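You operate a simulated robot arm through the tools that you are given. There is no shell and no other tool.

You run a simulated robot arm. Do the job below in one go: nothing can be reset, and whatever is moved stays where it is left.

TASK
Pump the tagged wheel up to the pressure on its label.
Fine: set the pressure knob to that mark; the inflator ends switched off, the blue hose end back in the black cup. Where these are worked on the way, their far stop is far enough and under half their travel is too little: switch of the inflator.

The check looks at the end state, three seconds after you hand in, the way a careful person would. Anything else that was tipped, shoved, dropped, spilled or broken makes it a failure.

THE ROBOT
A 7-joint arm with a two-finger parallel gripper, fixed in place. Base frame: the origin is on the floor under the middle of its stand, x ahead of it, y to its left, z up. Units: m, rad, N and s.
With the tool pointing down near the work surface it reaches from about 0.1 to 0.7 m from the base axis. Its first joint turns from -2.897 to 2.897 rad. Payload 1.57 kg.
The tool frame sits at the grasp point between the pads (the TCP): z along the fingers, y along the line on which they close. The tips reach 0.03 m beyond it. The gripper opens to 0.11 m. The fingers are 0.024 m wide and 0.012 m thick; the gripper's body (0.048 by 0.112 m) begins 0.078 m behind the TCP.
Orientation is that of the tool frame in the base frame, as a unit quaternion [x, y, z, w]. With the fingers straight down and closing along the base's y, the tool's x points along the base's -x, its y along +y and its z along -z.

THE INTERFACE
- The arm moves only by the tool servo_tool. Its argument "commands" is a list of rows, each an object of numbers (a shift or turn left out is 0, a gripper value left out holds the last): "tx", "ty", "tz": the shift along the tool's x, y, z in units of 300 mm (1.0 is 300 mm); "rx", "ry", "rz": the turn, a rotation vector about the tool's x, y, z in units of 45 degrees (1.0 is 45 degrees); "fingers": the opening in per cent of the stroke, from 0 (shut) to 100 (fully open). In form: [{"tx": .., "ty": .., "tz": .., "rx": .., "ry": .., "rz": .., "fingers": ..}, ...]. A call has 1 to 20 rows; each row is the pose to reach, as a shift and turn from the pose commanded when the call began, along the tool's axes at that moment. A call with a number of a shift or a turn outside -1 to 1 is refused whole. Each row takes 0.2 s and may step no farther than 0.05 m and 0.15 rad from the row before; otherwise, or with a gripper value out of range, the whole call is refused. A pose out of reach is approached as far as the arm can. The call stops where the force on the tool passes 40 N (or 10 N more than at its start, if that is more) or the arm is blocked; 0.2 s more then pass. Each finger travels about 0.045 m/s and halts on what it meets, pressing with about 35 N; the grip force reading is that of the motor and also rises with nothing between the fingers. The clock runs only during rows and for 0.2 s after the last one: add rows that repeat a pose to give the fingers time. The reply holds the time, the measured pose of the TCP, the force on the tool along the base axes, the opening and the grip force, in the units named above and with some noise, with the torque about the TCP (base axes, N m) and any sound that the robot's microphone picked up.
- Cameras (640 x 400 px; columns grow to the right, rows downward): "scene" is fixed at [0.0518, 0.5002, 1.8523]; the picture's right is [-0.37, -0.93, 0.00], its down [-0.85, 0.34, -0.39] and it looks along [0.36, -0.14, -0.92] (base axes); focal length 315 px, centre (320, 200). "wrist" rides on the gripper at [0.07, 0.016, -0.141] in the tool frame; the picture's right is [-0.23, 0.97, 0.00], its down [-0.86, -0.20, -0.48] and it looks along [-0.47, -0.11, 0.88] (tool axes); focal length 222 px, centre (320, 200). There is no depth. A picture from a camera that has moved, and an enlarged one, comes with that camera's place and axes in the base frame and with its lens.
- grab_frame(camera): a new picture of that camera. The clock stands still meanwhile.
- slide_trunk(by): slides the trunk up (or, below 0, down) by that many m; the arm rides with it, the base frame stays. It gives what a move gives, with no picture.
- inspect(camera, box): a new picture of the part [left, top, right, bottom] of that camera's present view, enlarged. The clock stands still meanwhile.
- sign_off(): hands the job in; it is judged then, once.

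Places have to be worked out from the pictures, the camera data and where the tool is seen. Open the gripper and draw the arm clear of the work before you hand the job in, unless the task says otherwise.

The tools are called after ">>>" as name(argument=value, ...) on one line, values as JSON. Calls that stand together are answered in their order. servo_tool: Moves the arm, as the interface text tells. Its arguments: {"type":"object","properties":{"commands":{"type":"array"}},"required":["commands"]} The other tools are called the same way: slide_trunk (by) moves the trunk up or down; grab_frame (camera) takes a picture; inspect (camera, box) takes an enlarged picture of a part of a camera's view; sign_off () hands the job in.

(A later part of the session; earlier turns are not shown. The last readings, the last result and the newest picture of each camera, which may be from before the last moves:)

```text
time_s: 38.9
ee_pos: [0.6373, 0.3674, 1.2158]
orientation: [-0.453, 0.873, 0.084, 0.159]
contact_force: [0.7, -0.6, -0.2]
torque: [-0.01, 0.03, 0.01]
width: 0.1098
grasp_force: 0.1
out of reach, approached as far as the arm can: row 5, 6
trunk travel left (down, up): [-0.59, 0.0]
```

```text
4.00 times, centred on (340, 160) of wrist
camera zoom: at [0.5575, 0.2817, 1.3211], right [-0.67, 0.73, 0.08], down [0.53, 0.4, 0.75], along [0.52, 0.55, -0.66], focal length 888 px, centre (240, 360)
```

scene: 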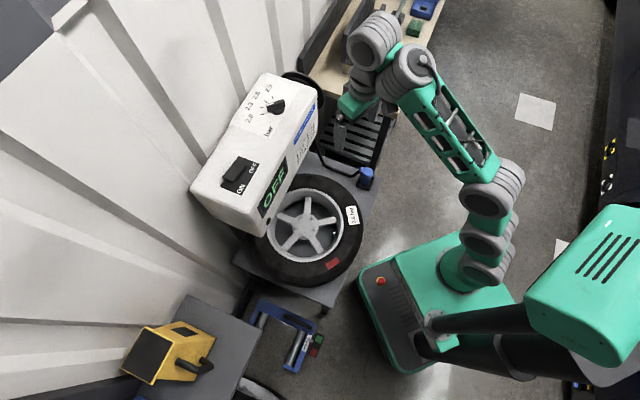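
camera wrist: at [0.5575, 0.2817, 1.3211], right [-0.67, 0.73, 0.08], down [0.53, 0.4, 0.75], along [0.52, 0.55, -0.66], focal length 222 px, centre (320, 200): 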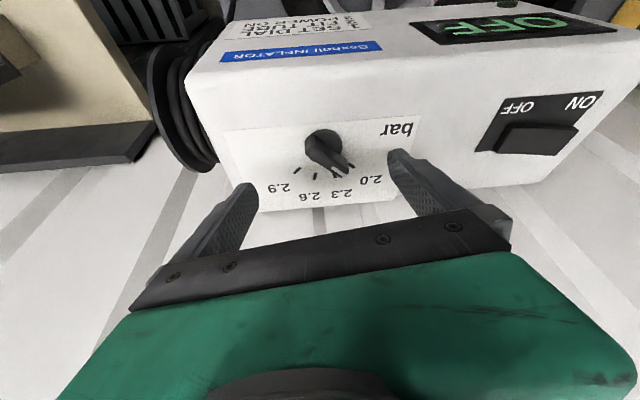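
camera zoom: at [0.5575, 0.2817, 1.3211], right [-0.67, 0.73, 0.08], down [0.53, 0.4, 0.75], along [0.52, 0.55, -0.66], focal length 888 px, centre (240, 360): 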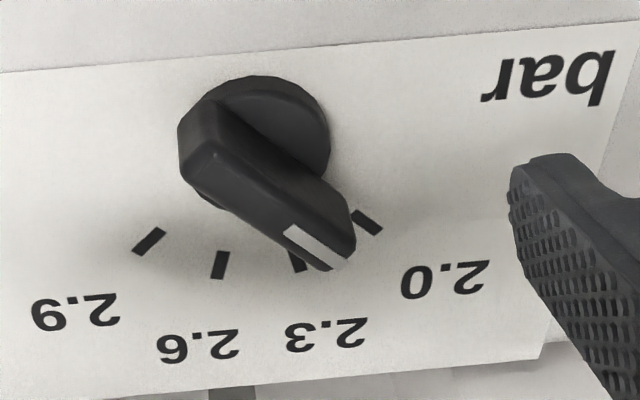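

The axis estimate is consistent at C≈(0.651, 0.396), with the bar top at z≈1.14–1.15. I'll descend along the tool axis with fingers open to about z=1.175, then check before going deeper.

>>> servo_tool(commands=[{"tx": 0.0, "ty": 0.005, "tz": 0.05}, {"tx": -0.001, "ty": 0.01, "tz": 0.1}, {"tx": -0.001, "ty": 0.012, "tz": 0.145}, {"tx": -0.001, "ty": 0.012, "tz": 0.145}])

>>> inspect(camera="wrist", box=[200, 80, 440, 230])

```text
time_s: 39.9
ee_pos: [0.6349, 0.3777, 1.1751]
orientation: [-0.453, 0.873, 0.084, 0.159]
contact_force: [-0.1, 0.0, -0.5]
torque: [-0.02, 0.02, 0.02]
width: 0.1098
grasp_force: 0.0
out of reach, approached as far as the arm can: row 2, 3, 4
trunk travel left (down, up): [-0.59, 0.0]
```

```text
2.67 times, centred on (320, 155) of wrist
camera zoom: at [0.5563, 0.2924, 1.2813], right [-0.67, 0.73, 0.08], down [0.53, 0.4, 0.75], along [0.52, 0.55, -0.66], focal length 592 px, centre (320, 320)
```

zoom: 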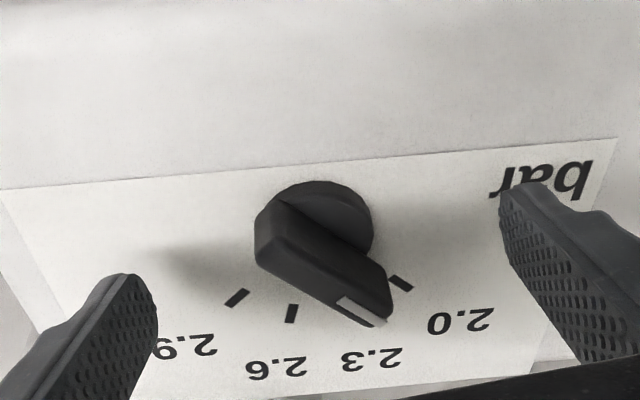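

Still flagged, but it settled only 9 mm short, so the solver may just be converging slowly near full stretch. I'll command the grasp position at z≈1.156 and repeat the row to let it creep.

>>> servo_tool(commands=[{"tx": -0.015, "ty": -0.005, "tz": 0.04}, {"tx": -0.031, "ty": -0.009, "tz": 0.079}, {"tx": -0.031, "ty": -0.009, "tz": 0.079}, {"tx": -0.031, "ty": -0.009, "tz": 0.079}, {"tx": -0.031, "ty": -0.009, "tz": 0.079}, {"tx": -0.031, "ty": -0.009, "tz": 0.079}, {"tx": -0.031, "ty": -0.009, "tz": 0.079}, {"tx": -0.031, "ty": -0.009, "tz": 0.079}])

```text
time_s: 41.7
ee_pos: [0.6336, 0.3791, 1.1659]
orientation: [-0.453, 0.873, 0.084, 0.16]
contact_force: [-0.6, -0.4, -0.6]
torque: [0.02, -0.02, 0.04]
width: 0.1103
grasp_force: 0.0
out of reach, approached as far as the arm can: row 1, 2, 3, 4, 5, 6, 7, 8
trunk travel left (down, up): [-0.59, 0.0]
```

It stays put at r=0.738. I'll check the whole-arm posture; the elbow may have drifted.

>>> grab_frame(camera="scene")

>>> inspect(camera="scene", box=[280, 0, 600, 300])

```text
taken
```

scene: 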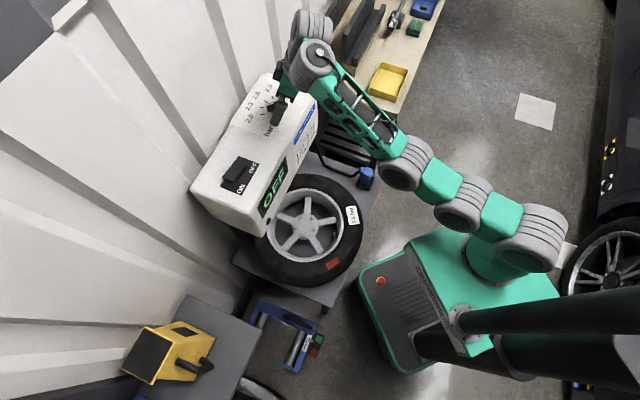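

```text
1.33 times, centred on (440, 150) of scene
camera zoom: at [0.0518, 0.5002, 1.8523], right [-0.37, -0.93, 0.0], down [-0.85, 0.34, -0.39], along [0.36, -0.14, -0.92], focal length 420 px, centre (160, 267)
```

zoom: 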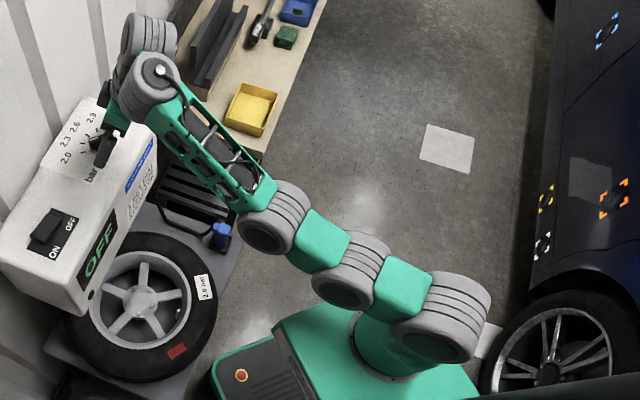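

The arm is nearly straight, so it's at its reach limit at this lean. Gripping the inner half of the knob bar is enough to turn it, so I'll try slightly less tilt and a bit lower at about the same spot.

>>> servo_tool(commands=[{"tx": 0.003, "ty": -0.003, "tz": 0.018, "ry": 0.075}, {"tx": 0.006, "ty": -0.005, "tz": 0.037, "ry": 0.15}, {"tx": 0.006, "ty": -0.005, "tz": 0.037, "ry": 0.15}, {"tx": 0.006, "ty": -0.005, "tz": 0.037, "ry": 0.15}])

>>> inspect(camera="wrist", box=[200, 80, 440, 230])

```text
time_s: 42.7
ee_pos: [0.6358, 0.378, 1.1565]
orientation: [-0.457, 0.881, 0.058, 0.108]
contact_force: [0.0, 0.0, -0.3]
torque: [0.02, 0.01, 0.0]
width: 0.11
grasp_force: 0.0
trunk travel left (down, up): [-0.59, 0.0]
```

```text
2.67 times, centred on (320, 155) of wrist
camera zoom: at [0.5658, 0.3036, 1.2757], right [-0.67, 0.74, 0.06], down [0.58, 0.47, 0.67], along [0.47, 0.48, -0.74], focal length 592 px, centre (320, 320)
```

zoom: 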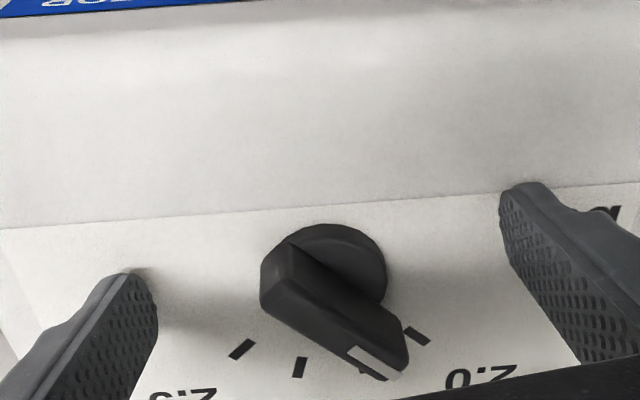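

With 14° tilt the pose (0.636, 0.378, 1.1565) is reached without a flag, so less lean helps. I'll edge outward to centre on the axis at about (0.646, 0.390).

>>> servo_tool(commands=[{"tx": -0.025, "ty": -0.002, "tz": 0.01}, {"tx": -0.049, "ty": -0.005, "tz": 0.021}, {"tx": -0.049, "ty": -0.005, "tz": 0.021}, {"tx": -0.049, "ty": -0.005, "tz": 0.021}])

>>> inspect(camera="wrist", box=[200, 80, 440, 230])

>>> inspect(camera="scene", box=[230, 60, 330, 130])

```text
time_s: 43.7
ee_pos: [0.6374, 0.3789, 1.1553]
orientation: [-0.457, 0.881, 0.057, 0.108]
contact_force: [0.6, 0.1, -0.7]
torque: [-0.02, 0.04, -0.01]
width: 0.1098
grasp_force: 0.1
out of reach, approached as far as the arm can: row 1, 2, 3, 4
trunk travel left (down, up): [-0.59, 0.0]
```

```text
2.67 times, centred on (320, 155) of wrist
camera zoom: at [0.5669, 0.3043, 1.273], right [-0.67, 0.74, 0.06], down [0.58, 0.47, 0.67], along [0.47, 0.48, -0.74], focal length 592 px, centre (320, 320)
```

zoom: 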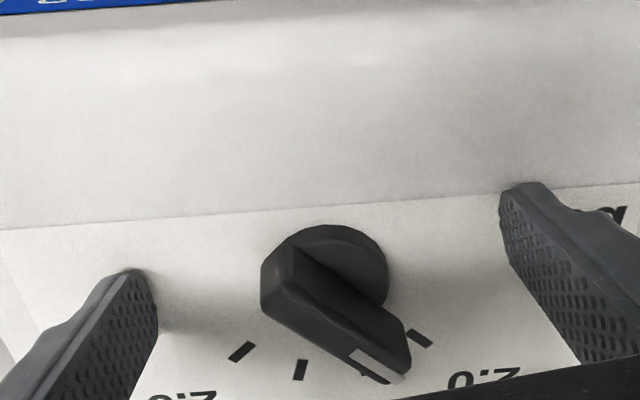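

```text
5.71 times, centred on (280, 95) of scene
camera zoom: at [0.0518, 0.5002, 1.8523], right [-0.37, -0.93, 0.0], down [-0.85, 0.34, -0.39], along [0.36, -0.14, -0.92], focal length 1799 px, centre (549, 800)
```

zoom: 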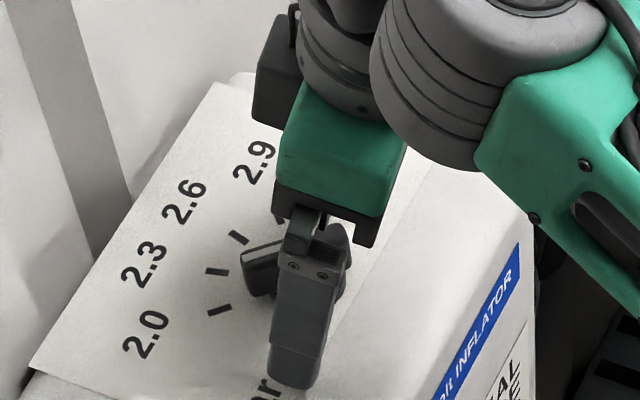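

r≈0.742 is the limit here; the pads cover the inner half of the bar, which suffices. I'll close the fingers, which should swing the bar clockwise into line with the pads at ~55°.

>>> servo_tool(commands=[{"fingers": 60}, {"fingers": 40}, {"fingers": 25}, {"fingers": 15}, {"fingers": 5}, {"fingers": 5}, {"fingers": 5}, {"fingers": 5}])

>>> inspect(camera="wrist", box=[200, 80, 440, 230])

>>> inspect(camera="scene", box=[230, 60, 330, 130])

```text
time_s: 45.5
ee_pos: [0.638, 0.3789, 1.1549]
orientation: [-0.457, 0.881, 0.059, 0.108]
contact_force: [-0.7, 0.6, -1.4]
torque: [0.36, 0.0, 0.0]
width: 0.0378
grasp_force: 43.7
trunk travel left (down, up): [-0.59, 0.0]
```

```text
2.67 times, centred on (320, 155) of wrist
camera zoom: at [0.567, 0.3041, 1.273], right [-0.67, 0.74, 0.06], down [0.58, 0.47, 0.67], along [0.47, 0.48, -0.74], focal length 592 px, centre (320, 320)
```

zoom: 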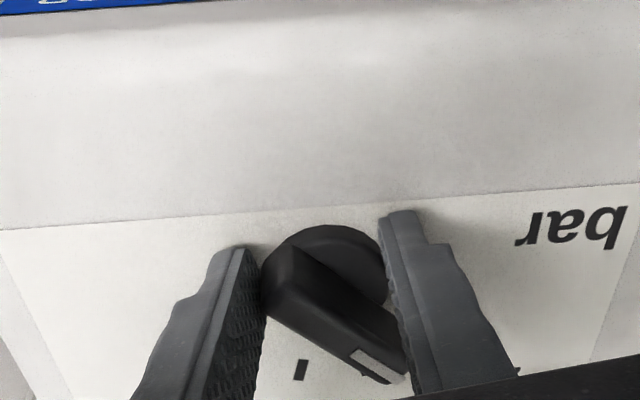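

```text
5.71 times, centred on (280, 95) of scene
camera zoom: at [0.0518, 0.5002, 1.8523], right [-0.37, -0.93, 0.0], down [-0.85, 0.34, -0.39], along [0.36, -0.14, -0.92], focal length 1799 px, centre (549, 800)
```

zoom: 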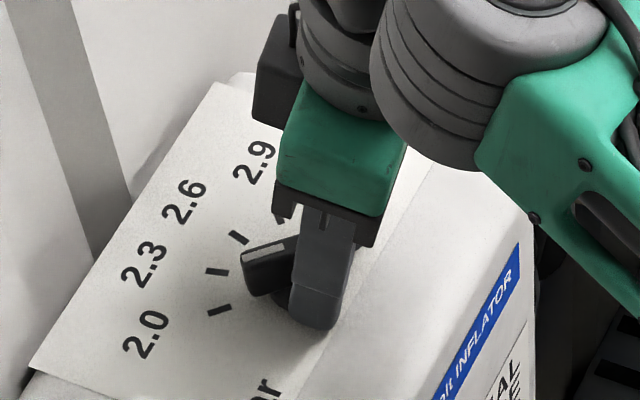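

The fingers stalled at 38 mm with a 44 N grip: they are squeezing the round base disc under the bar rather than the bar itself. I'll open, rise 1 cm so the tips clear the disc, and close again.

>>> servo_tool(commands=[{"fingers": 50}, {"fingers": 60}, {"fingers": 60}, {"tx": -0.004, "tz": -0.016, "fingers": 60}, {"tx": -0.008, "tz": -0.034, "fingers": 60}, {"tx": -0.008, "tz": -0.034, "fingers": 60}])

>>> servo_tool(commands=[{"fingers": 45}, {"fingers": 35}, {"fingers": 25}, {"fingers": 15}, {"fingers": 5}, {"fingers": 5}, {"fingers": 5}, {"fingers": 5}])

>>> inspect(camera="wrist", box=[200, 80, 440, 230])

>>> inspect(camera="scene", box=[230, 60, 330, 130])

```text
time_s: 46.9
ee_pos: [0.6359, 0.3762, 1.1633]
orientation: [-0.458, 0.881, 0.057, 0.107]
contact_force: [0.3, -0.7, -0.6]
torque: [0.0, 0.02, 0.01]
width: 0.0661
grasp_force: 0.0
trunk travel left (down, up): [-0.59, 0.0]
```

```text
time_s: 48.7
ee_pos: [0.636, 0.3779, 1.1637]
orientation: [-0.457, 0.881, 0.057, 0.108]
contact_force: [-2.0, -2.1, -1.0]
torque: [0.1, -0.22, 0.0]
width: 0.014
grasp_force: 30.0
trunk travel left (down, up): [-0.59, 0.0]
```

```text
2.67 times, centred on (320, 155) of wrist
camera zoom: at [0.5657, 0.3032, 1.2824], right [-0.67, 0.74, 0.06], down [0.57, 0.47, 0.67], along [0.47, 0.48, -0.74], focal length 592 px, centre (320, 320)
```

zoom: 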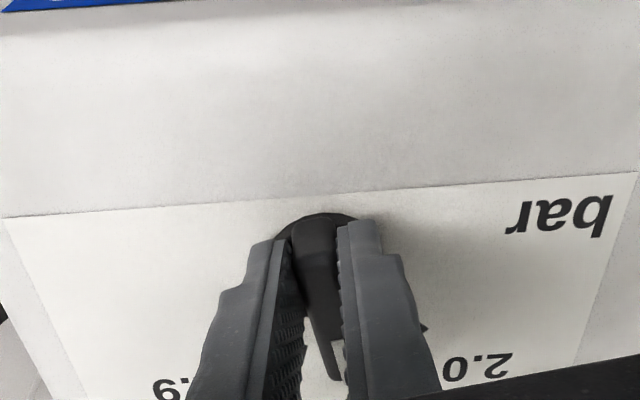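

```text
5.71 times, centred on (280, 95) of scene
camera zoom: at [0.0518, 0.5002, 1.8523], right [-0.37, -0.93, 0.0], down [-0.85, 0.34, -0.39], along [0.36, -0.14, -0.92], focal length 1799 px, centre (549, 800)
```

zoom: 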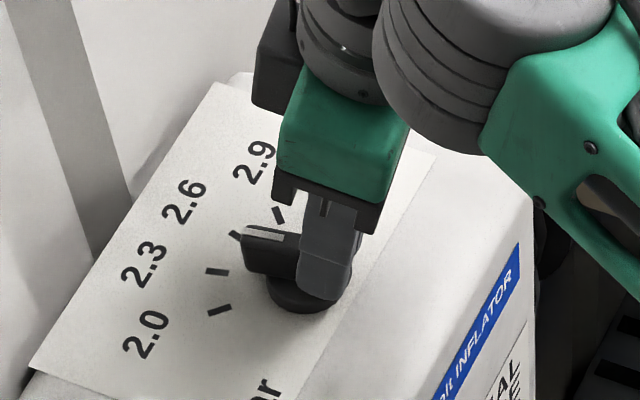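

The bar is now gripped at 14 mm, aligned at about 55°. I'll turn it about the vertical axis through the knob by −25° to the 2.6 mark at 30°, letting the TCP orbit the axis.

>>> servo_tool(commands=[{"tx": -0.001, "ty": 0.007, "tz": 0.0, "rx": 0.027, "rz": 0.108, "fingers": 5}, {"tx": -0.002, "ty": 0.0135, "tz": 0.001, "rx": 0.054, "rz": 0.216, "fingers": 5}, {"tx": -0.004, "ty": 0.02, "tz": 0.001, "rx": 0.081, "rz": 0.323, "fingers": 5}, {"tx": -0.0065, "ty": 0.0263, "tz": 0.002, "rx": 0.108, "rz": 0.431, "fingers": 5}, {"tx": -0.0096, "ty": 0.0322, "tz": 0.0025, "rx": 0.135, "rz": 0.539, "fingers": 5}, {"tx": -0.0096, "ty": 0.0322, "tz": 0.0025, "rx": 0.135, "rz": 0.539, "fingers": 5}])

>>> inspect(camera="scene", box=[230, 60, 330, 130])

>>> inspect(camera="wrist", box=[200, 80, 440, 230])

```text
time_s: 50.1
ee_pos: [0.6311, 0.3838, 1.1637]
orientation: [-0.255, 0.96, 0.032, 0.115]
contact_force: [-3.0, -11.7, -12.1]
torque: [-0.55, 0.04, -0.15]
width: 0.0141
grasp_force: 29.9
trunk travel left (down, up): [-0.59, 0.0]
```

```text
5.71 times, centred on (280, 95) of scene
camera zoom: at [0.0518, 0.5002, 1.8523], right [-0.37, -0.93, 0.0], down [-0.85, 0.34, -0.39], along [0.36, -0.14, -0.92], focal length 1799 px, centre (549, 800)
```

zoom: 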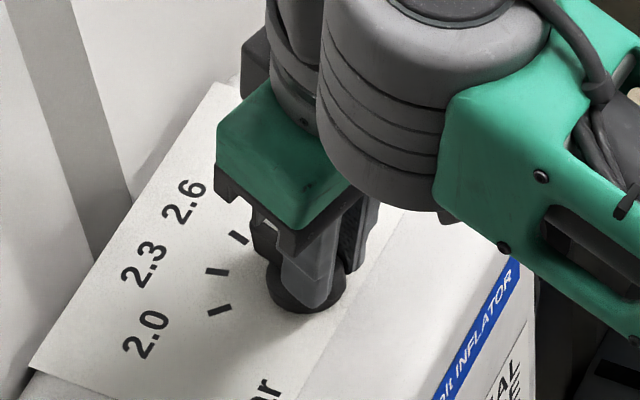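

```text
2.67 times, centred on (320, 155) of wrist
camera zoom: at [0.5358, 0.347, 1.2828], right [-0.29, 0.95, 0.06], down [0.72, 0.18, 0.67], along [0.63, 0.24, -0.74], focal length 592 px, centre (320, 320)
```

zoom: 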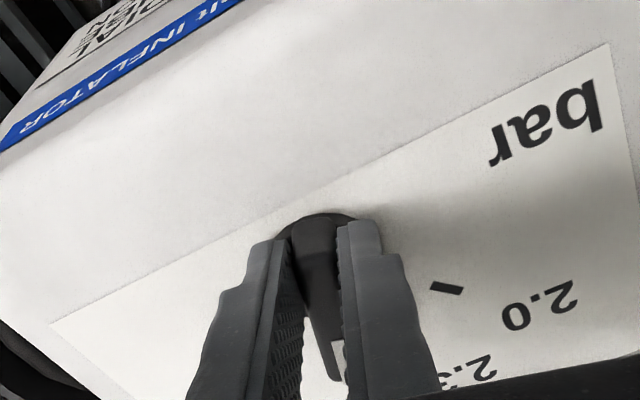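

The tool yaw is now 29.7°. I'll open the fingers, rise along the tool axis and check the pointer against the 2.6 mark.

>>> servo_tool(commands=[{"fingers": 20}, {"fingers": 40}, {"fingers": 60}, {"fingers": 60}, {"tz": -0.07, "fingers": 60}, {"tz": -0.14, "fingers": 60}, {"tz": -0.2, "fingers": 60}])

>>> inspect(camera="wrist", box=[220, 80, 420, 205])

>>> inspect(camera="scene", box=[240, 75, 300, 125])

```text
time_s: 51.7
ee_pos: [0.6195, 0.3782, 1.2238]
orientation: [-0.256, 0.959, 0.032, 0.117]
contact_force: [0.3, 0.4, -0.6]
torque: [0.0, -0.03, -0.01]
width: 0.0658
grasp_force: 0.1
trunk travel left (down, up): [-0.59, 0.0]
```

```text
3.20 times, centred on (320, 142) of wrist
camera zoom: at [0.5228, 0.3413, 1.3427], right [-0.29, 0.95, 0.06], down [0.72, 0.18, 0.67], along [0.63, 0.24, -0.74], focal length 711 px, centre (320, 384)
```

zoom: 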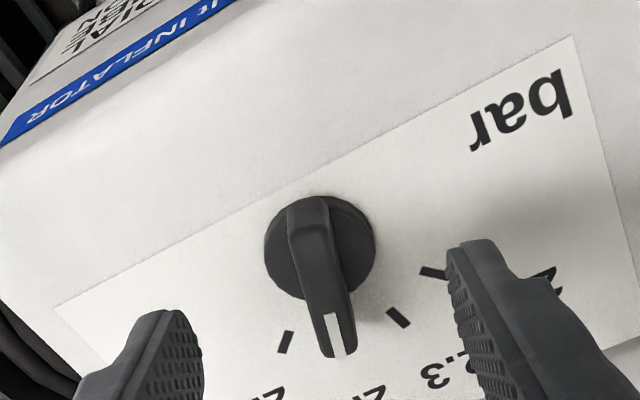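

```text
8.00 times, centred on (270, 100) of scene
camera zoom: at [0.0518, 0.5002, 1.8523], right [-0.37, -0.93, 0.0], down [-0.85, 0.34, -0.39], along [0.36, -0.14, -0.92], focal length 2519 px, centre (720, 1000)
```

zoom: 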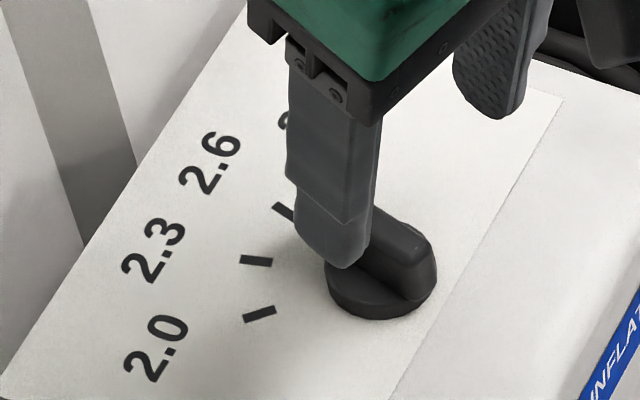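

The pointer reads about 28–30°, on the 2.6 mark within my measurement error; I'll verify with a clear view. I'm retreating from the box and leveling the tool toward (0.45, 0.12, 1.25).

>>> servo_tool(commands=[{"tx": 0.109, "ty": -0.058, "tz": -0.038, "ry": 0.039}, {"tx": 0.218, "ty": -0.116, "tz": -0.076, "ry": 0.078}, {"tx": 0.327, "ty": -0.174, "tz": -0.115, "ry": 0.116}, {"tx": 0.435, "ty": -0.232, "tz": -0.153, "ry": 0.155}, {"tx": 0.544, "ty": -0.291, "tz": -0.191, "ry": 0.194}, {"tx": 0.653, "ty": -0.349, "tz": -0.23, "ry": 0.233}, {"tx": 0.762, "ty": -0.407, "tz": -0.268, "ry": 0.271}, {"tx": 0.871, "ty": -0.465, "tz": -0.306, "ry": 0.31}])

>>> inspect(camera="scene", box=[240, 80, 300, 125])

>>> grab_frame(camera="wrist")

```text
time_s: 53.5
ee_pos: [0.4465, 0.1155, 1.2495]
orientation: [-0.258, 0.966, 0.002, 0.0]
contact_force: [0.2, 0.4, 0.5]
torque: [0.0, -0.02, -0.02]
width: 0.0658
grasp_force: 0.1
trunk travel left (down, up): [-0.59, 0.0]
```

```text
8.89 times, centred on (270, 102) of scene
camera zoom: at [0.0518, 0.5002, 1.8523], right [-0.37, -0.93, 0.0], down [-0.85, 0.34, -0.39], along [0.36, -0.14, -0.92], focal length 2799 px, centre (764, 1067)
```

zoom: 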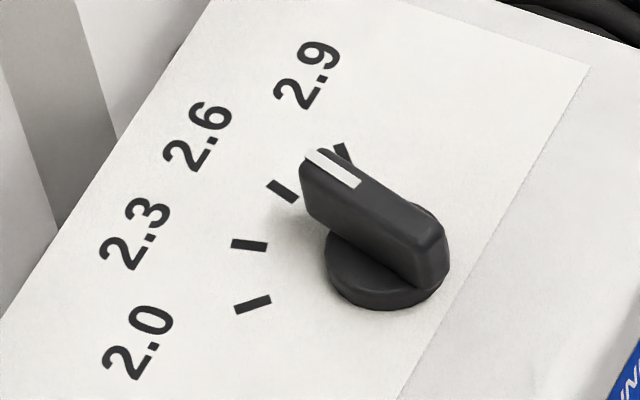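

```text
taken
camera wrist: at [0.3789, 0.0942, 1.3895], right [-0.29, 0.96, 0.0], down [0.84, 0.25, 0.48], along [0.46, 0.14, -0.88], focal length 222 px, centre (320, 200)
```

wrist: 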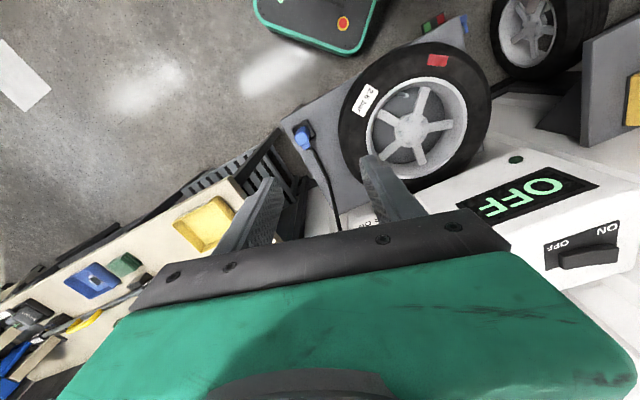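

The scene view gives the pointer at 29.9° against marks at 90/60/30°, so the dial is on 2.6. Before lowering the trunk for the hose I'll check the arm's posture.

>>> grab_frame(camera="scene")

>>> inspect(camera="wrist", box=[270, 90, 390, 190])

>>> inspect(camera="wrist", box=[340, 50, 480, 180])

```text
taken
```

scene: 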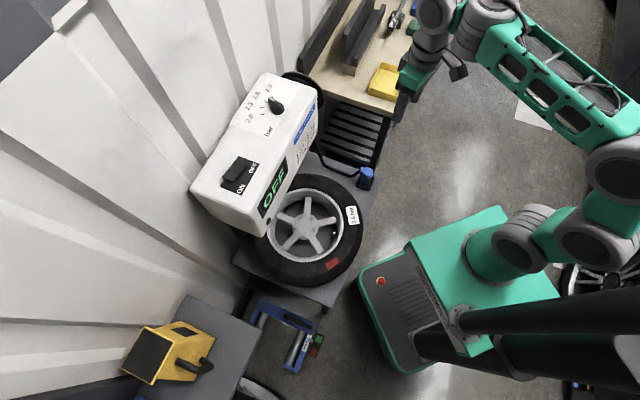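

```text
4.00 times, centred on (330, 140) of wrist
camera zoom: at [0.3789, 0.0942, 1.3895], right [-0.29, 0.96, 0.0], down [0.84, 0.25, 0.48], along [0.46, 0.14, -0.88], focal length 888 px, centre (280, 440)
```

zoom: 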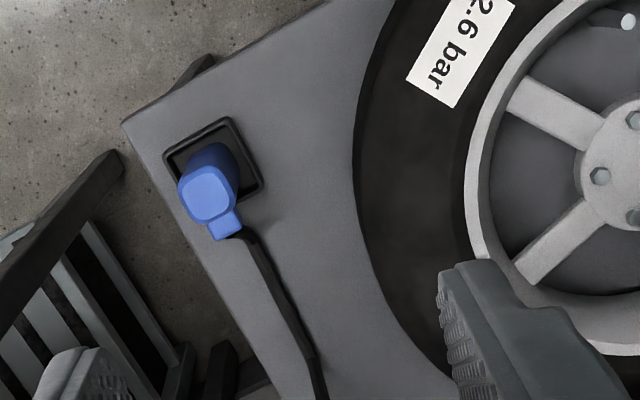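

```text
3.08 times, centred on (410, 115) of wrist
camera zoom: at [0.3789, 0.0942, 1.3895], right [-0.29, 0.96, 0.0], down [0.84, 0.25, 0.48], along [0.46, 0.14, -0.88], focal length 684 px, centre (43, 462)
```

zoom: 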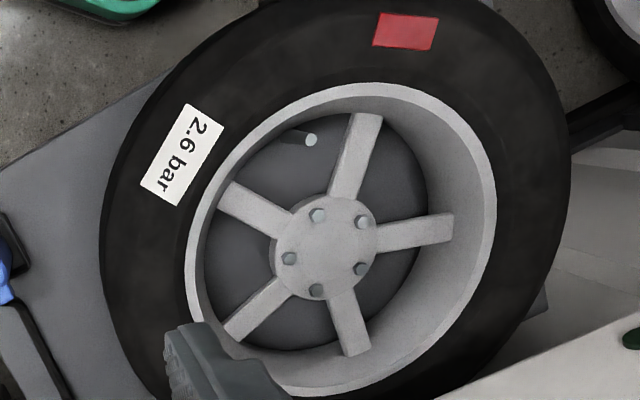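

Triangulation now agrees well: hose-end top at (0.545, 0.090, 0.701), cup rim at z≈0.60, and the hose-end body yawed about 45°. The arm's elbow is out to the right and clear, so I'll lower the trunk 0.35 m to work at that level.

>>> slide_trunk(by=-0.35)

>>> grab_frame(camera="wrist")

>>> grab_frame(camera="scene")

```text
time_s: 56.9
ee_pos: [0.4474, 0.1163, 0.8993]
orientation: [-0.258, 0.966, 0.001, 0.0]
contact_force: [0.1, 0.1, 0.2]
torque: [0.01, -0.02, 0.05]
width: 0.0659
grasp_force: 0.0
trunk travel left (down, up): [-0.24, 0.35]
```

```text
taken
camera wrist: at [0.3796, 0.095, 1.0394], right [-0.29, 0.96, 0.0], down [0.84, 0.25, 0.48], along [0.46, 0.14, -0.88], focal length 222 px, centre (320, 200)
```

wrist: 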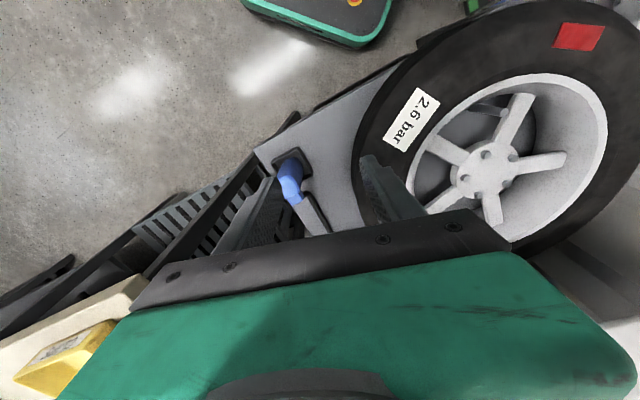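

```text
taken
```

scene: 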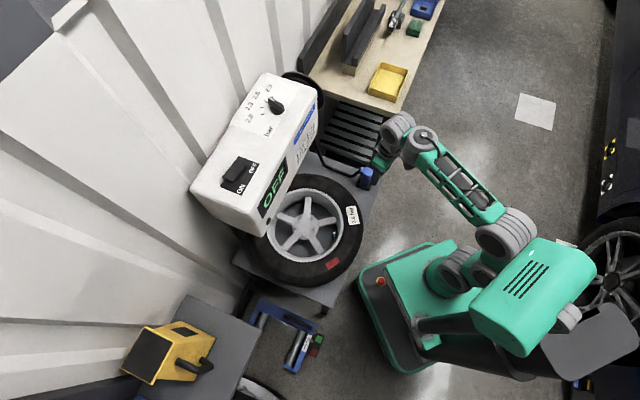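

Now closer. I'll enlarge the hose end and the valve region for accurate positions.

>>> inspect(camera="wrist", box=[240, 120, 360, 240])

>>> inspect(camera="wrist", box=[400, 60, 620, 230])

```text
3.33 times, centred on (300, 180) of wrist
camera zoom: at [0.3796, 0.095, 1.0394], right [-0.29, 0.96, 0.0], down [0.84, 0.25, 0.48], along [0.46, 0.14, -0.88], focal length 740 px, centre (387, 267)
```

zoom: 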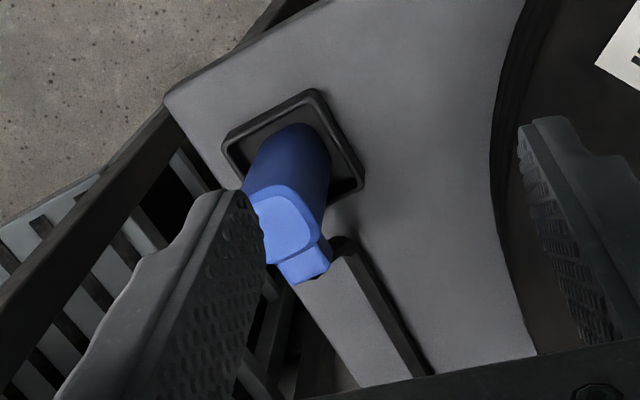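

```text
2.35 times, centred on (510, 145) of wrist
camera zoom: at [0.3796, 0.095, 1.0394], right [-0.29, 0.96, 0.0], down [0.84, 0.25, 0.48], along [0.46, 0.14, -0.88], focal length 523 px, centre (-127, 329)
```

zoom: 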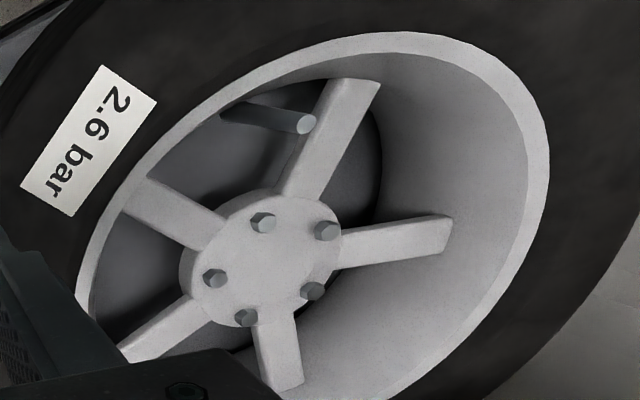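

The hose-end axis is at (0.545, 0.0905), top at z≈0.701, with the side block facing azimuth ~46°. I'll move to a hover at z=0.80 with the fingers set to close across the block direction.

>>> servo_tool(commands=[{"tx": -0.06, "ty": -0.06, "tz": 0.083, "rz": -0.088, "fingers": 80}, {"tx": -0.12, "ty": -0.119, "tz": 0.165, "rz": -0.177, "fingers": 80}, {"tx": -0.18, "ty": -0.179, "tz": 0.248, "rz": -0.265, "fingers": 80}, {"tx": -0.24, "ty": -0.238, "tz": 0.33, "rz": -0.353, "fingers": 80}, {"tx": -0.24, "ty": -0.238, "tz": 0.33, "rz": -0.353, "fingers": 80}])

>>> grab_frame(camera="wrist")

>>> inspect(camera="wrist", box=[260, 100, 400, 200])

>>> inspect(camera="scene", box=[320, 110, 420, 200])

```text
time_s: 58.1
ee_pos: [0.5462, 0.0897, 0.794]
orientation: [-0.389, 0.921, 0.001, 0.0]
contact_force: [-0.1, -0.9, -0.7]
torque: [0.01, -0.03, -0.01]
width: 0.0879
grasp_force: 0.1
trunk travel left (down, up): [-0.24, 0.35]
```

```text
taken
camera wrist: at [0.486, 0.0507, 0.9345], right [-0.54, 0.84, 0.0], down [0.74, 0.47, 0.48], along [0.4, 0.26, -0.88], focal length 222 px, centre (320, 200)
```

wrist: 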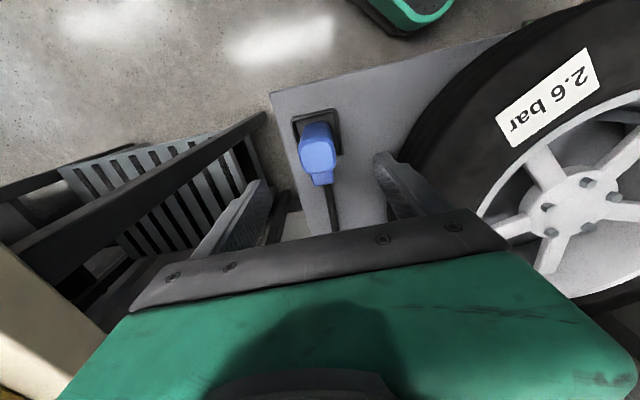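

```text
4.00 times, centred on (330, 150) of wrist
camera zoom: at [0.486, 0.0507, 0.9345], right [-0.54, 0.84, 0.0], down [0.74, 0.47, 0.48], along [0.4, 0.26, -0.88], focal length 888 px, centre (280, 400)
```

zoom: 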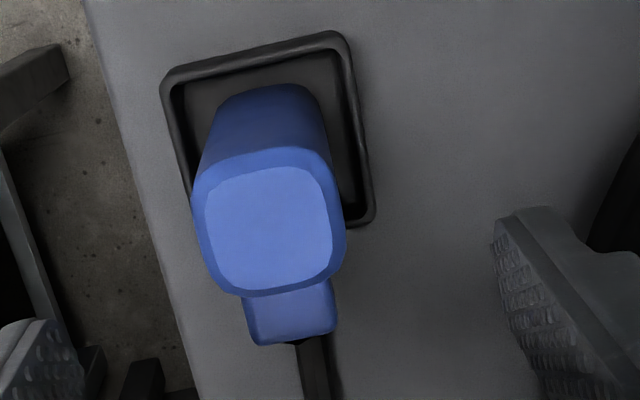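

```text
4.44 times, centred on (370, 155) of scene
camera zoom: at [0.0518, 0.5002, 1.8523], right [-0.37, -0.93, 0.0], down [-0.85, 0.34, -0.39], along [0.36, -0.14, -0.92], focal length 1399 px, centre (98, 400)
```

zoom: 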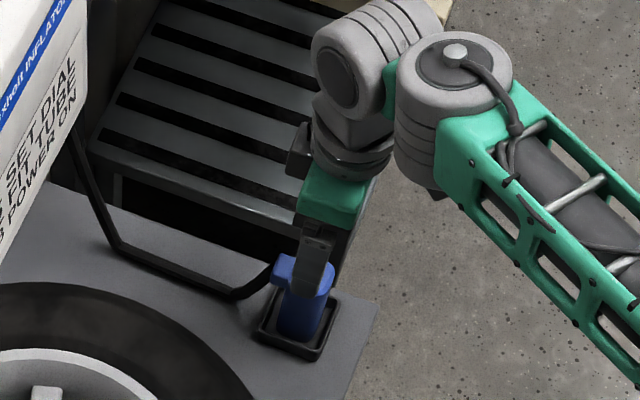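

The tool is over the hose end, aligned with its faces (body about 38 mm wide). I'll descend straight to z≈0.685 with the fingers open around it.

>>> servo_tool(commands=[{"tx": -0.001, "ty": -0.001, "tz": 0.09, "fingers": 80}, {"tx": -0.001, "ty": -0.002, "tz": 0.18, "fingers": 80}, {"tx": -0.002, "ty": -0.003, "tz": 0.27, "fingers": 80}, {"tx": -0.002, "ty": -0.004, "tz": 0.363, "fingers": 80}, {"tx": -0.002, "ty": -0.004, "tz": 0.363, "fingers": 80}])

>>> grab_frame(camera="wrist")

>>> inspect(camera="scene", box=[320, 130, 420, 210])

```text
time_s: 59.3
ee_pos: [0.5433, 0.0895, 0.6918]
orientation: [-0.389, 0.921, 0.001, 0.0]
contact_force: [-1.1, -0.2, -0.2]
torque: [-0.01, -0.01, -0.02]
width: 0.0882
grasp_force: 0.1
trunk travel left (down, up): [-0.24, 0.35]
```

```text
taken
camera wrist: at [0.4847, 0.0507, 0.8304], right [-0.54, 0.84, 0.0], down [0.74, 0.47, 0.48], along [0.4, 0.26, -0.88], focal length 222 px, centre (320, 200)
```

wrist: 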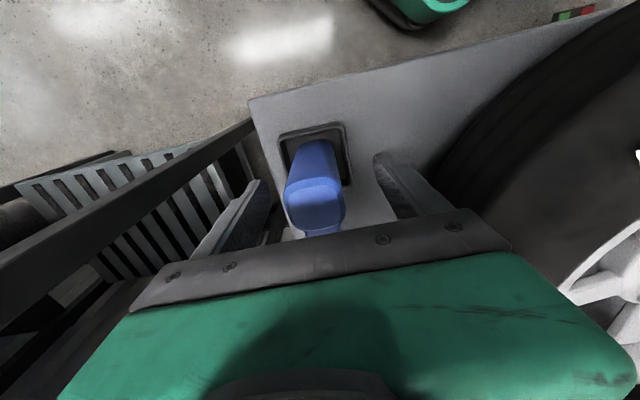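

```text
5.00 times, centred on (370, 170) of scene
camera zoom: at [0.0518, 0.5002, 1.8523], right [-0.37, -0.93, 0.0], down [-0.85, 0.34, -0.39], along [0.36, -0.14, -0.92], focal length 1574 px, centre (70, 350)
```

zoom: 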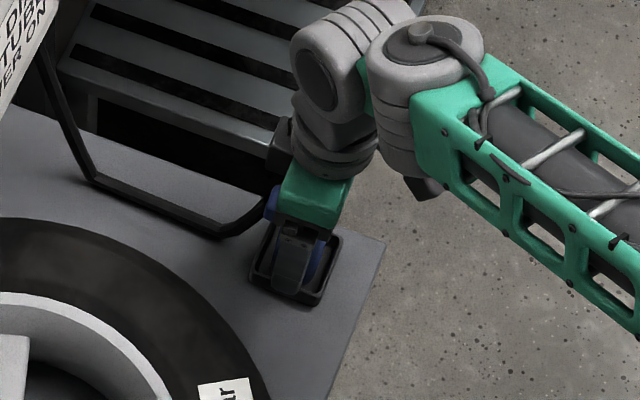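

The fingers straddle the body symmetrically with no contact. I'll close on it.

>>> servo_tool(commands=[{"fingers": 60}, {"fingers": 45}, {"fingers": 30}, {"fingers": 15}, {"fingers": 15}, {"fingers": 15}])

>>> grab_frame(camera="wrist")

```text
time_s: 60.7
ee_pos: [0.5457, 0.0904, 0.6907]
orientation: [-0.39, 0.921, 0.001, -0.001]
contact_force: [-0.6, 0.5, -0.2]
torque: [-0.01, 0.05, -0.01]
width: 0.0414
grasp_force: 35.2
trunk travel left (down, up): [-0.24, 0.35]
```

```text
taken
camera wrist: at [0.4847, 0.0507, 0.8308], right [-0.54, 0.84, 0.0], down [0.74, 0.47, 0.48], along [0.4, 0.26, -0.88], focal length 222 px, centre (320, 200)
```

wrist: 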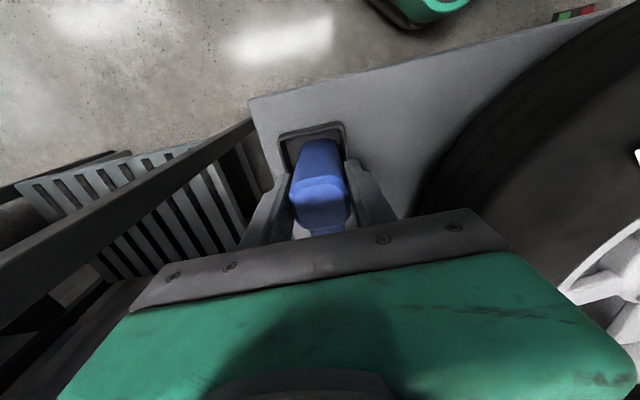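

Firm grip on the hose end (41 mm, 35 N). I'll lift straight up by 0.2 m out of the cup.

>>> servo_tool(commands=[{"tz": -0.08}, {"tz": -0.2}, {"tz": -0.33}, {"tz": -0.46}, {"tz": -0.58}, {"tz": -0.667}, {"tz": -0.667}])

>>> grab_frame(camera="wrist")

>>> grab_frame(camera="scene")

```text
time_s: 62.3
ee_pos: [0.5483, 0.0892, 0.8907]
orientation: [-0.389, 0.921, 0.0, -0.001]
contact_force: [-0.5, -0.4, -1.9]
torque: [0.0, 0.03, 0.0]
width: 0.0408
grasp_force: 35.1
trunk travel left (down, up): [-0.24, 0.35]
```

```text
taken
camera wrist: at [0.4879, 0.0508, 1.0304], right [-0.54, 0.84, 0.0], down [0.74, 0.47, 0.48], along [0.4, 0.26, -0.88], focal length 222 px, centre (320, 200)
```

wrist: 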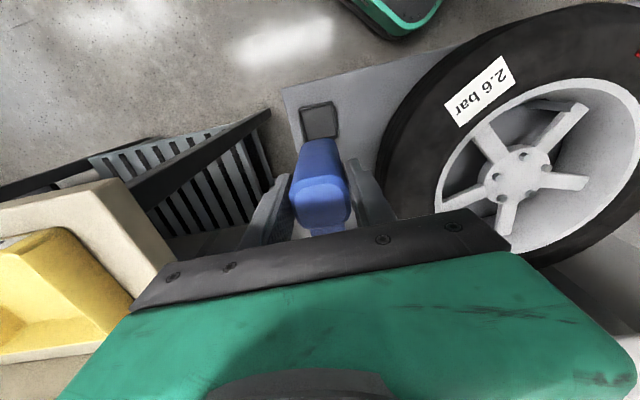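

```text
taken
```

scene: 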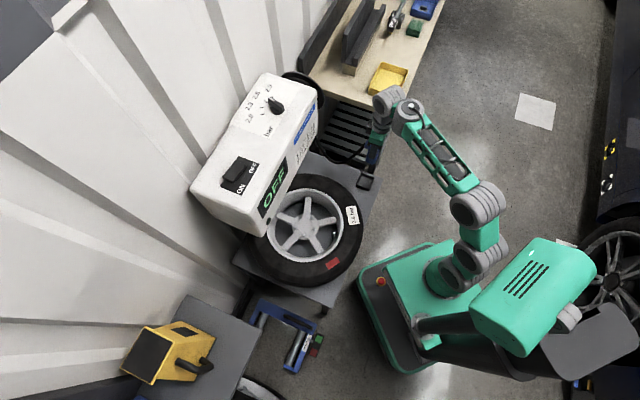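

The hose end is out of the cup and the hose follows. I'll carry it toward the wheel, stopping at about (0.40, 0.22, 0.92), to get a good look at the valve.

>>> servo_tool(commands=[{"tx": 0.005, "ty": 0.11, "tz": -0.02}, {"tx": 0.01, "ty": 0.22, "tz": -0.04}, {"tx": 0.015, "ty": 0.33, "tz": -0.06}, {"tx": 0.021, "ty": 0.44, "tz": -0.08}, {"tx": 0.026, "ty": 0.55, "tz": -0.1}, {"tx": 0.031, "ty": 0.658, "tz": -0.1}, {"tx": 0.031, "ty": 0.658, "tz": -0.1}])

>>> grab_frame(camera="wrist")

>>> inspect(camera="wrist", box=[340, 90, 480, 200])

>>> grab_frame(camera="scene")

```text
time_s: 63.9
ee_pos: [0.3971, 0.2209, 0.9223]
orientation: [-0.388, 0.922, 0.001, 0.001]
contact_force: [0.3, 1.1, -0.9]
torque: [0.0, 0.03, -0.02]
width: 0.0411
grasp_force: 34.8
trunk travel left (down, up): [-0.24, 0.35]
```

```text
taken
camera wrist: at [0.3389, 0.1822, 1.0626], right [-0.54, 0.84, 0.0], down [0.74, 0.47, 0.48], along [0.4, 0.26, -0.88], focal length 222 px, centre (320, 200)
```

wrist: 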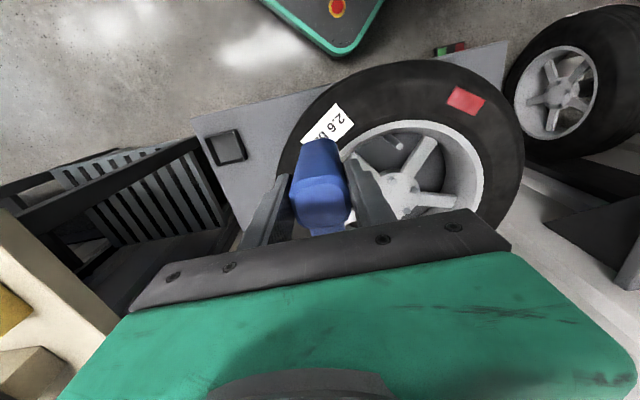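

```text
3.64 times, centred on (410, 145) of wrist
camera zoom: at [0.3389, 0.1822, 1.0626], right [-0.54, 0.84, 0.0], down [0.74, 0.47, 0.48], along [0.4, 0.26, -0.88], focal length 808 px, centre (-7, 400)
```

zoom: 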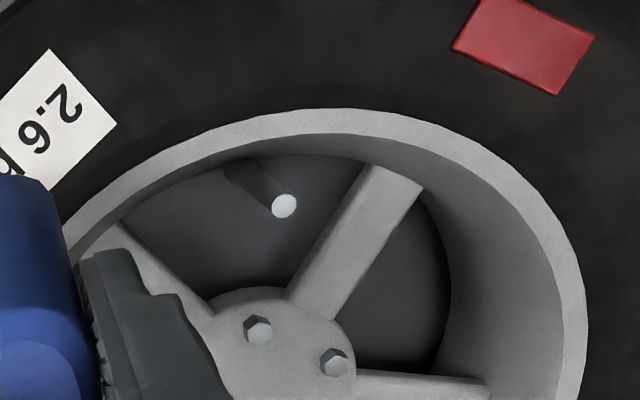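

```text
taken
```

scene: 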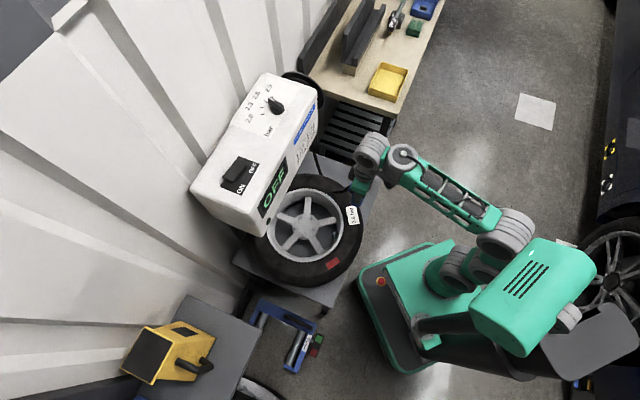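

The valve tip triangulates to (0.3485, 0.325, 0.747), and its stem is vertical. I'll zoom in on the held hose end to measure how it sits relative to the TCP.

>>> inspect(camera="wrist", box=[250, 120, 400, 240])

>>> inspect(camera="scene", box=[320, 140, 420, 220])

```text
3.33 times, centred on (325, 180) of wrist
camera zoom: at [0.3389, 0.1822, 1.0626], right [-0.54, 0.84, 0.0], down [0.74, 0.47, 0.48], along [0.4, 0.26, -0.88], focal length 740 px, centre (303, 267)
```

zoom: 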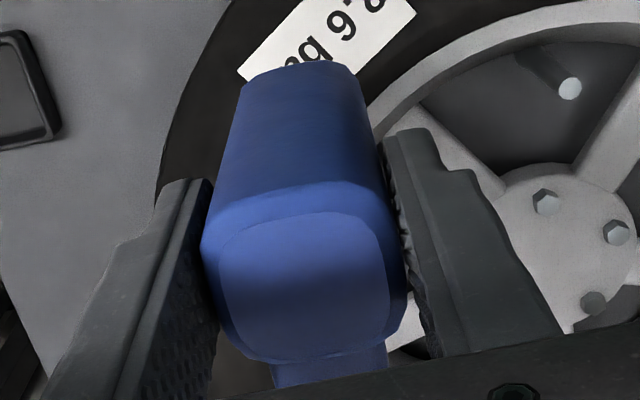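

```text
5.00 times, centred on (370, 180) of scene
camera zoom: at [0.0518, 0.5002, 1.8523], right [-0.37, -0.93, 0.0], down [-0.85, 0.34, -0.39], along [0.36, -0.14, -0.92], focal length 1574 px, centre (70, 300)
```

zoom: 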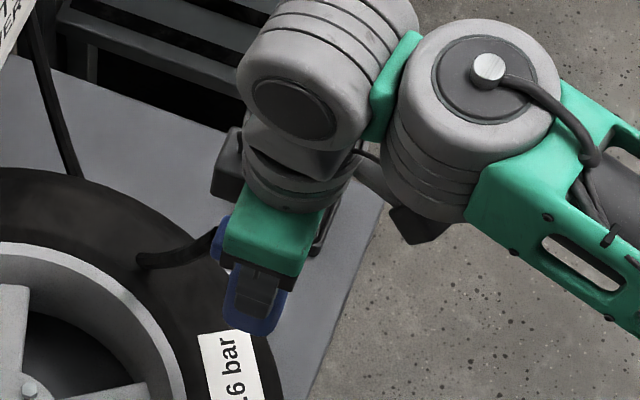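

The hose end sits centred on the TCP, vertical, with its bottom about 0.09 m below it. I'll move above the valve at (0.3485, 0.3252) with TCP z≈0.87, so the bottom is about 3 cm over the tip.

>>> servo_tool(commands=[{"tx": -0.034, "ty": 0.09, "tz": 0.04}, {"tx": -0.068, "ty": 0.18, "tz": 0.085}, {"tx": -0.101, "ty": 0.27, "tz": 0.13}, {"tx": -0.135, "ty": 0.359, "tz": 0.174}, {"tx": -0.135, "ty": 0.359, "tz": 0.174}])

>>> grab_frame(camera="wrist")

>>> inspect(camera="wrist", box=[260, 90, 400, 200])

>>> inspect(camera="scene", box=[290, 180, 390, 260])

```text
time_s: 65.1
ee_pos: [0.3464, 0.3267, 0.8687]
orientation: [-0.388, 0.922, 0.001, -0.001]
contact_force: [0.4, 0.5, -1.6]
torque: [-0.03, -0.01, 0.01]
width: 0.0412
grasp_force: 34.8
trunk travel left (down, up): [-0.24, 0.35]
```

```text
taken
camera wrist: at [0.2865, 0.2883, 1.0096], right [-0.54, 0.84, 0.0], down [0.74, 0.47, 0.48], along [0.4, 0.26, -0.88], focal length 222 px, centre (320, 200)
```

wrist: 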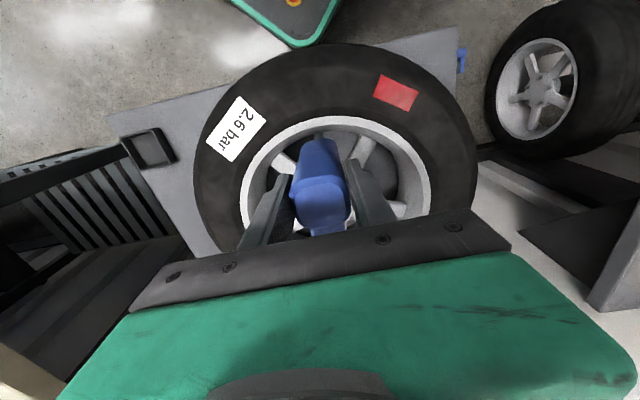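

```text
3.64 times, centred on (330, 145) of wrist
camera zoom: at [0.2865, 0.2883, 1.0096], right [-0.54, 0.84, 0.0], down [0.74, 0.47, 0.48], along [0.4, 0.26, -0.88], focal length 808 px, centre (284, 400)
```

zoom: 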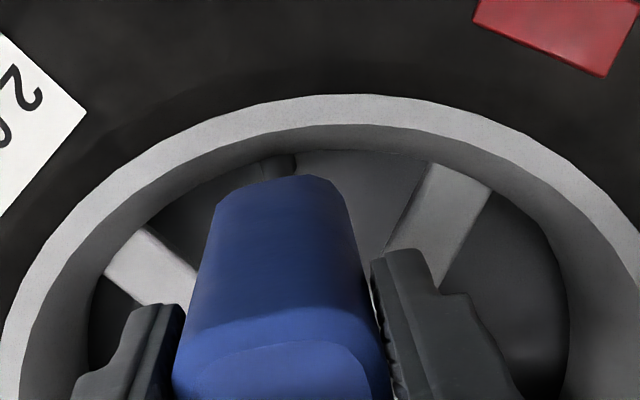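

```text
5.00 times, centred on (340, 220) of scene
camera zoom: at [0.0518, 0.5002, 1.8523], right [-0.37, -0.93, 0.0], down [-0.85, 0.34, -0.39], along [0.36, -0.14, -0.92], focal length 1574 px, centre (220, 100)
```

zoom: 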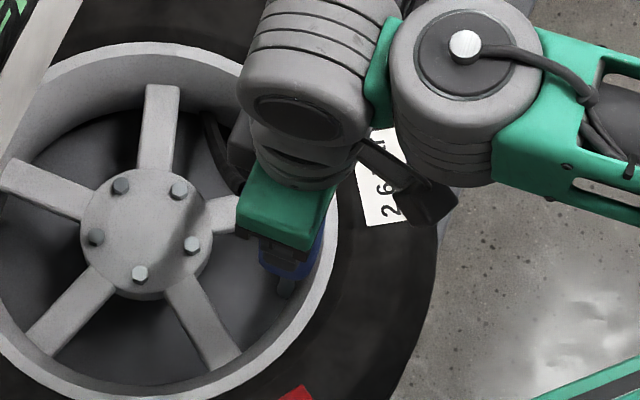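

Laterally the valve stem lines up with the body's centre within about 2 mm. I'll make a small correction and descend slowly toward the valve tip, watching the force.

>>> servo_tool(commands=[{"tx": 0.004, "ty": -0.007, "tz": 0.02}, {"tx": 0.004, "ty": -0.007, "tz": 0.05}, {"tx": 0.004, "ty": -0.007, "tz": 0.08}, {"tx": 0.004, "ty": -0.007, "tz": 0.1}, {"tx": 0.004, "ty": -0.007, "tz": 0.11}])

>>> inspect(camera="wrist", box=[260, 90, 400, 200])

>>> inspect(camera="scene", box=[310, 200, 370, 250])

```text
time_s: 66.3
ee_pos: [0.3503, 0.3225, 0.8369]
orientation: [-0.389, 0.921, 0.0, -0.001]
contact_force: [-0.2, 0.0, -1.5]
torque: [-0.02, 0.02, 0.01]
width: 0.0413
grasp_force: 35.5
trunk travel left (down, up): [-0.24, 0.35]
```

```text
3.64 times, centred on (330, 145) of wrist
camera zoom: at [0.2901, 0.2834, 0.977], right [-0.54, 0.84, 0.0], down [0.74, 0.47, 0.48], along [0.4, 0.26, -0.88], focal length 808 px, centre (284, 400)
```

zoom: 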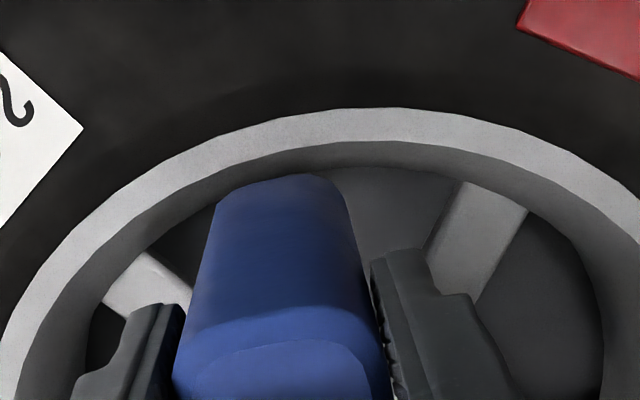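

```text
8.00 times, centred on (340, 225) of scene
camera zoom: at [0.0518, 0.5002, 1.8523], right [-0.37, -0.93, 0.0], down [-0.85, 0.34, -0.39], along [0.36, -0.14, -0.92], focal length 2519 px, centre (160, 0)
```

zoom: 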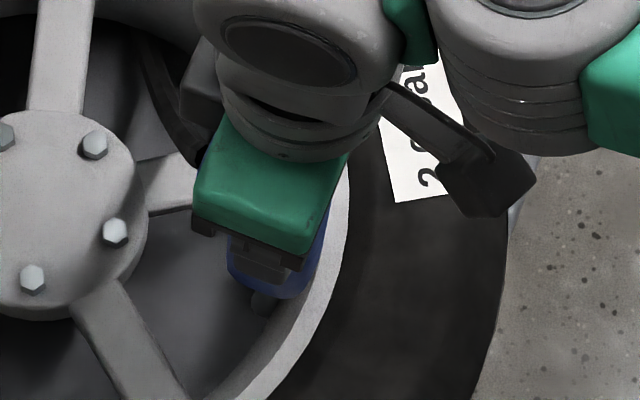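

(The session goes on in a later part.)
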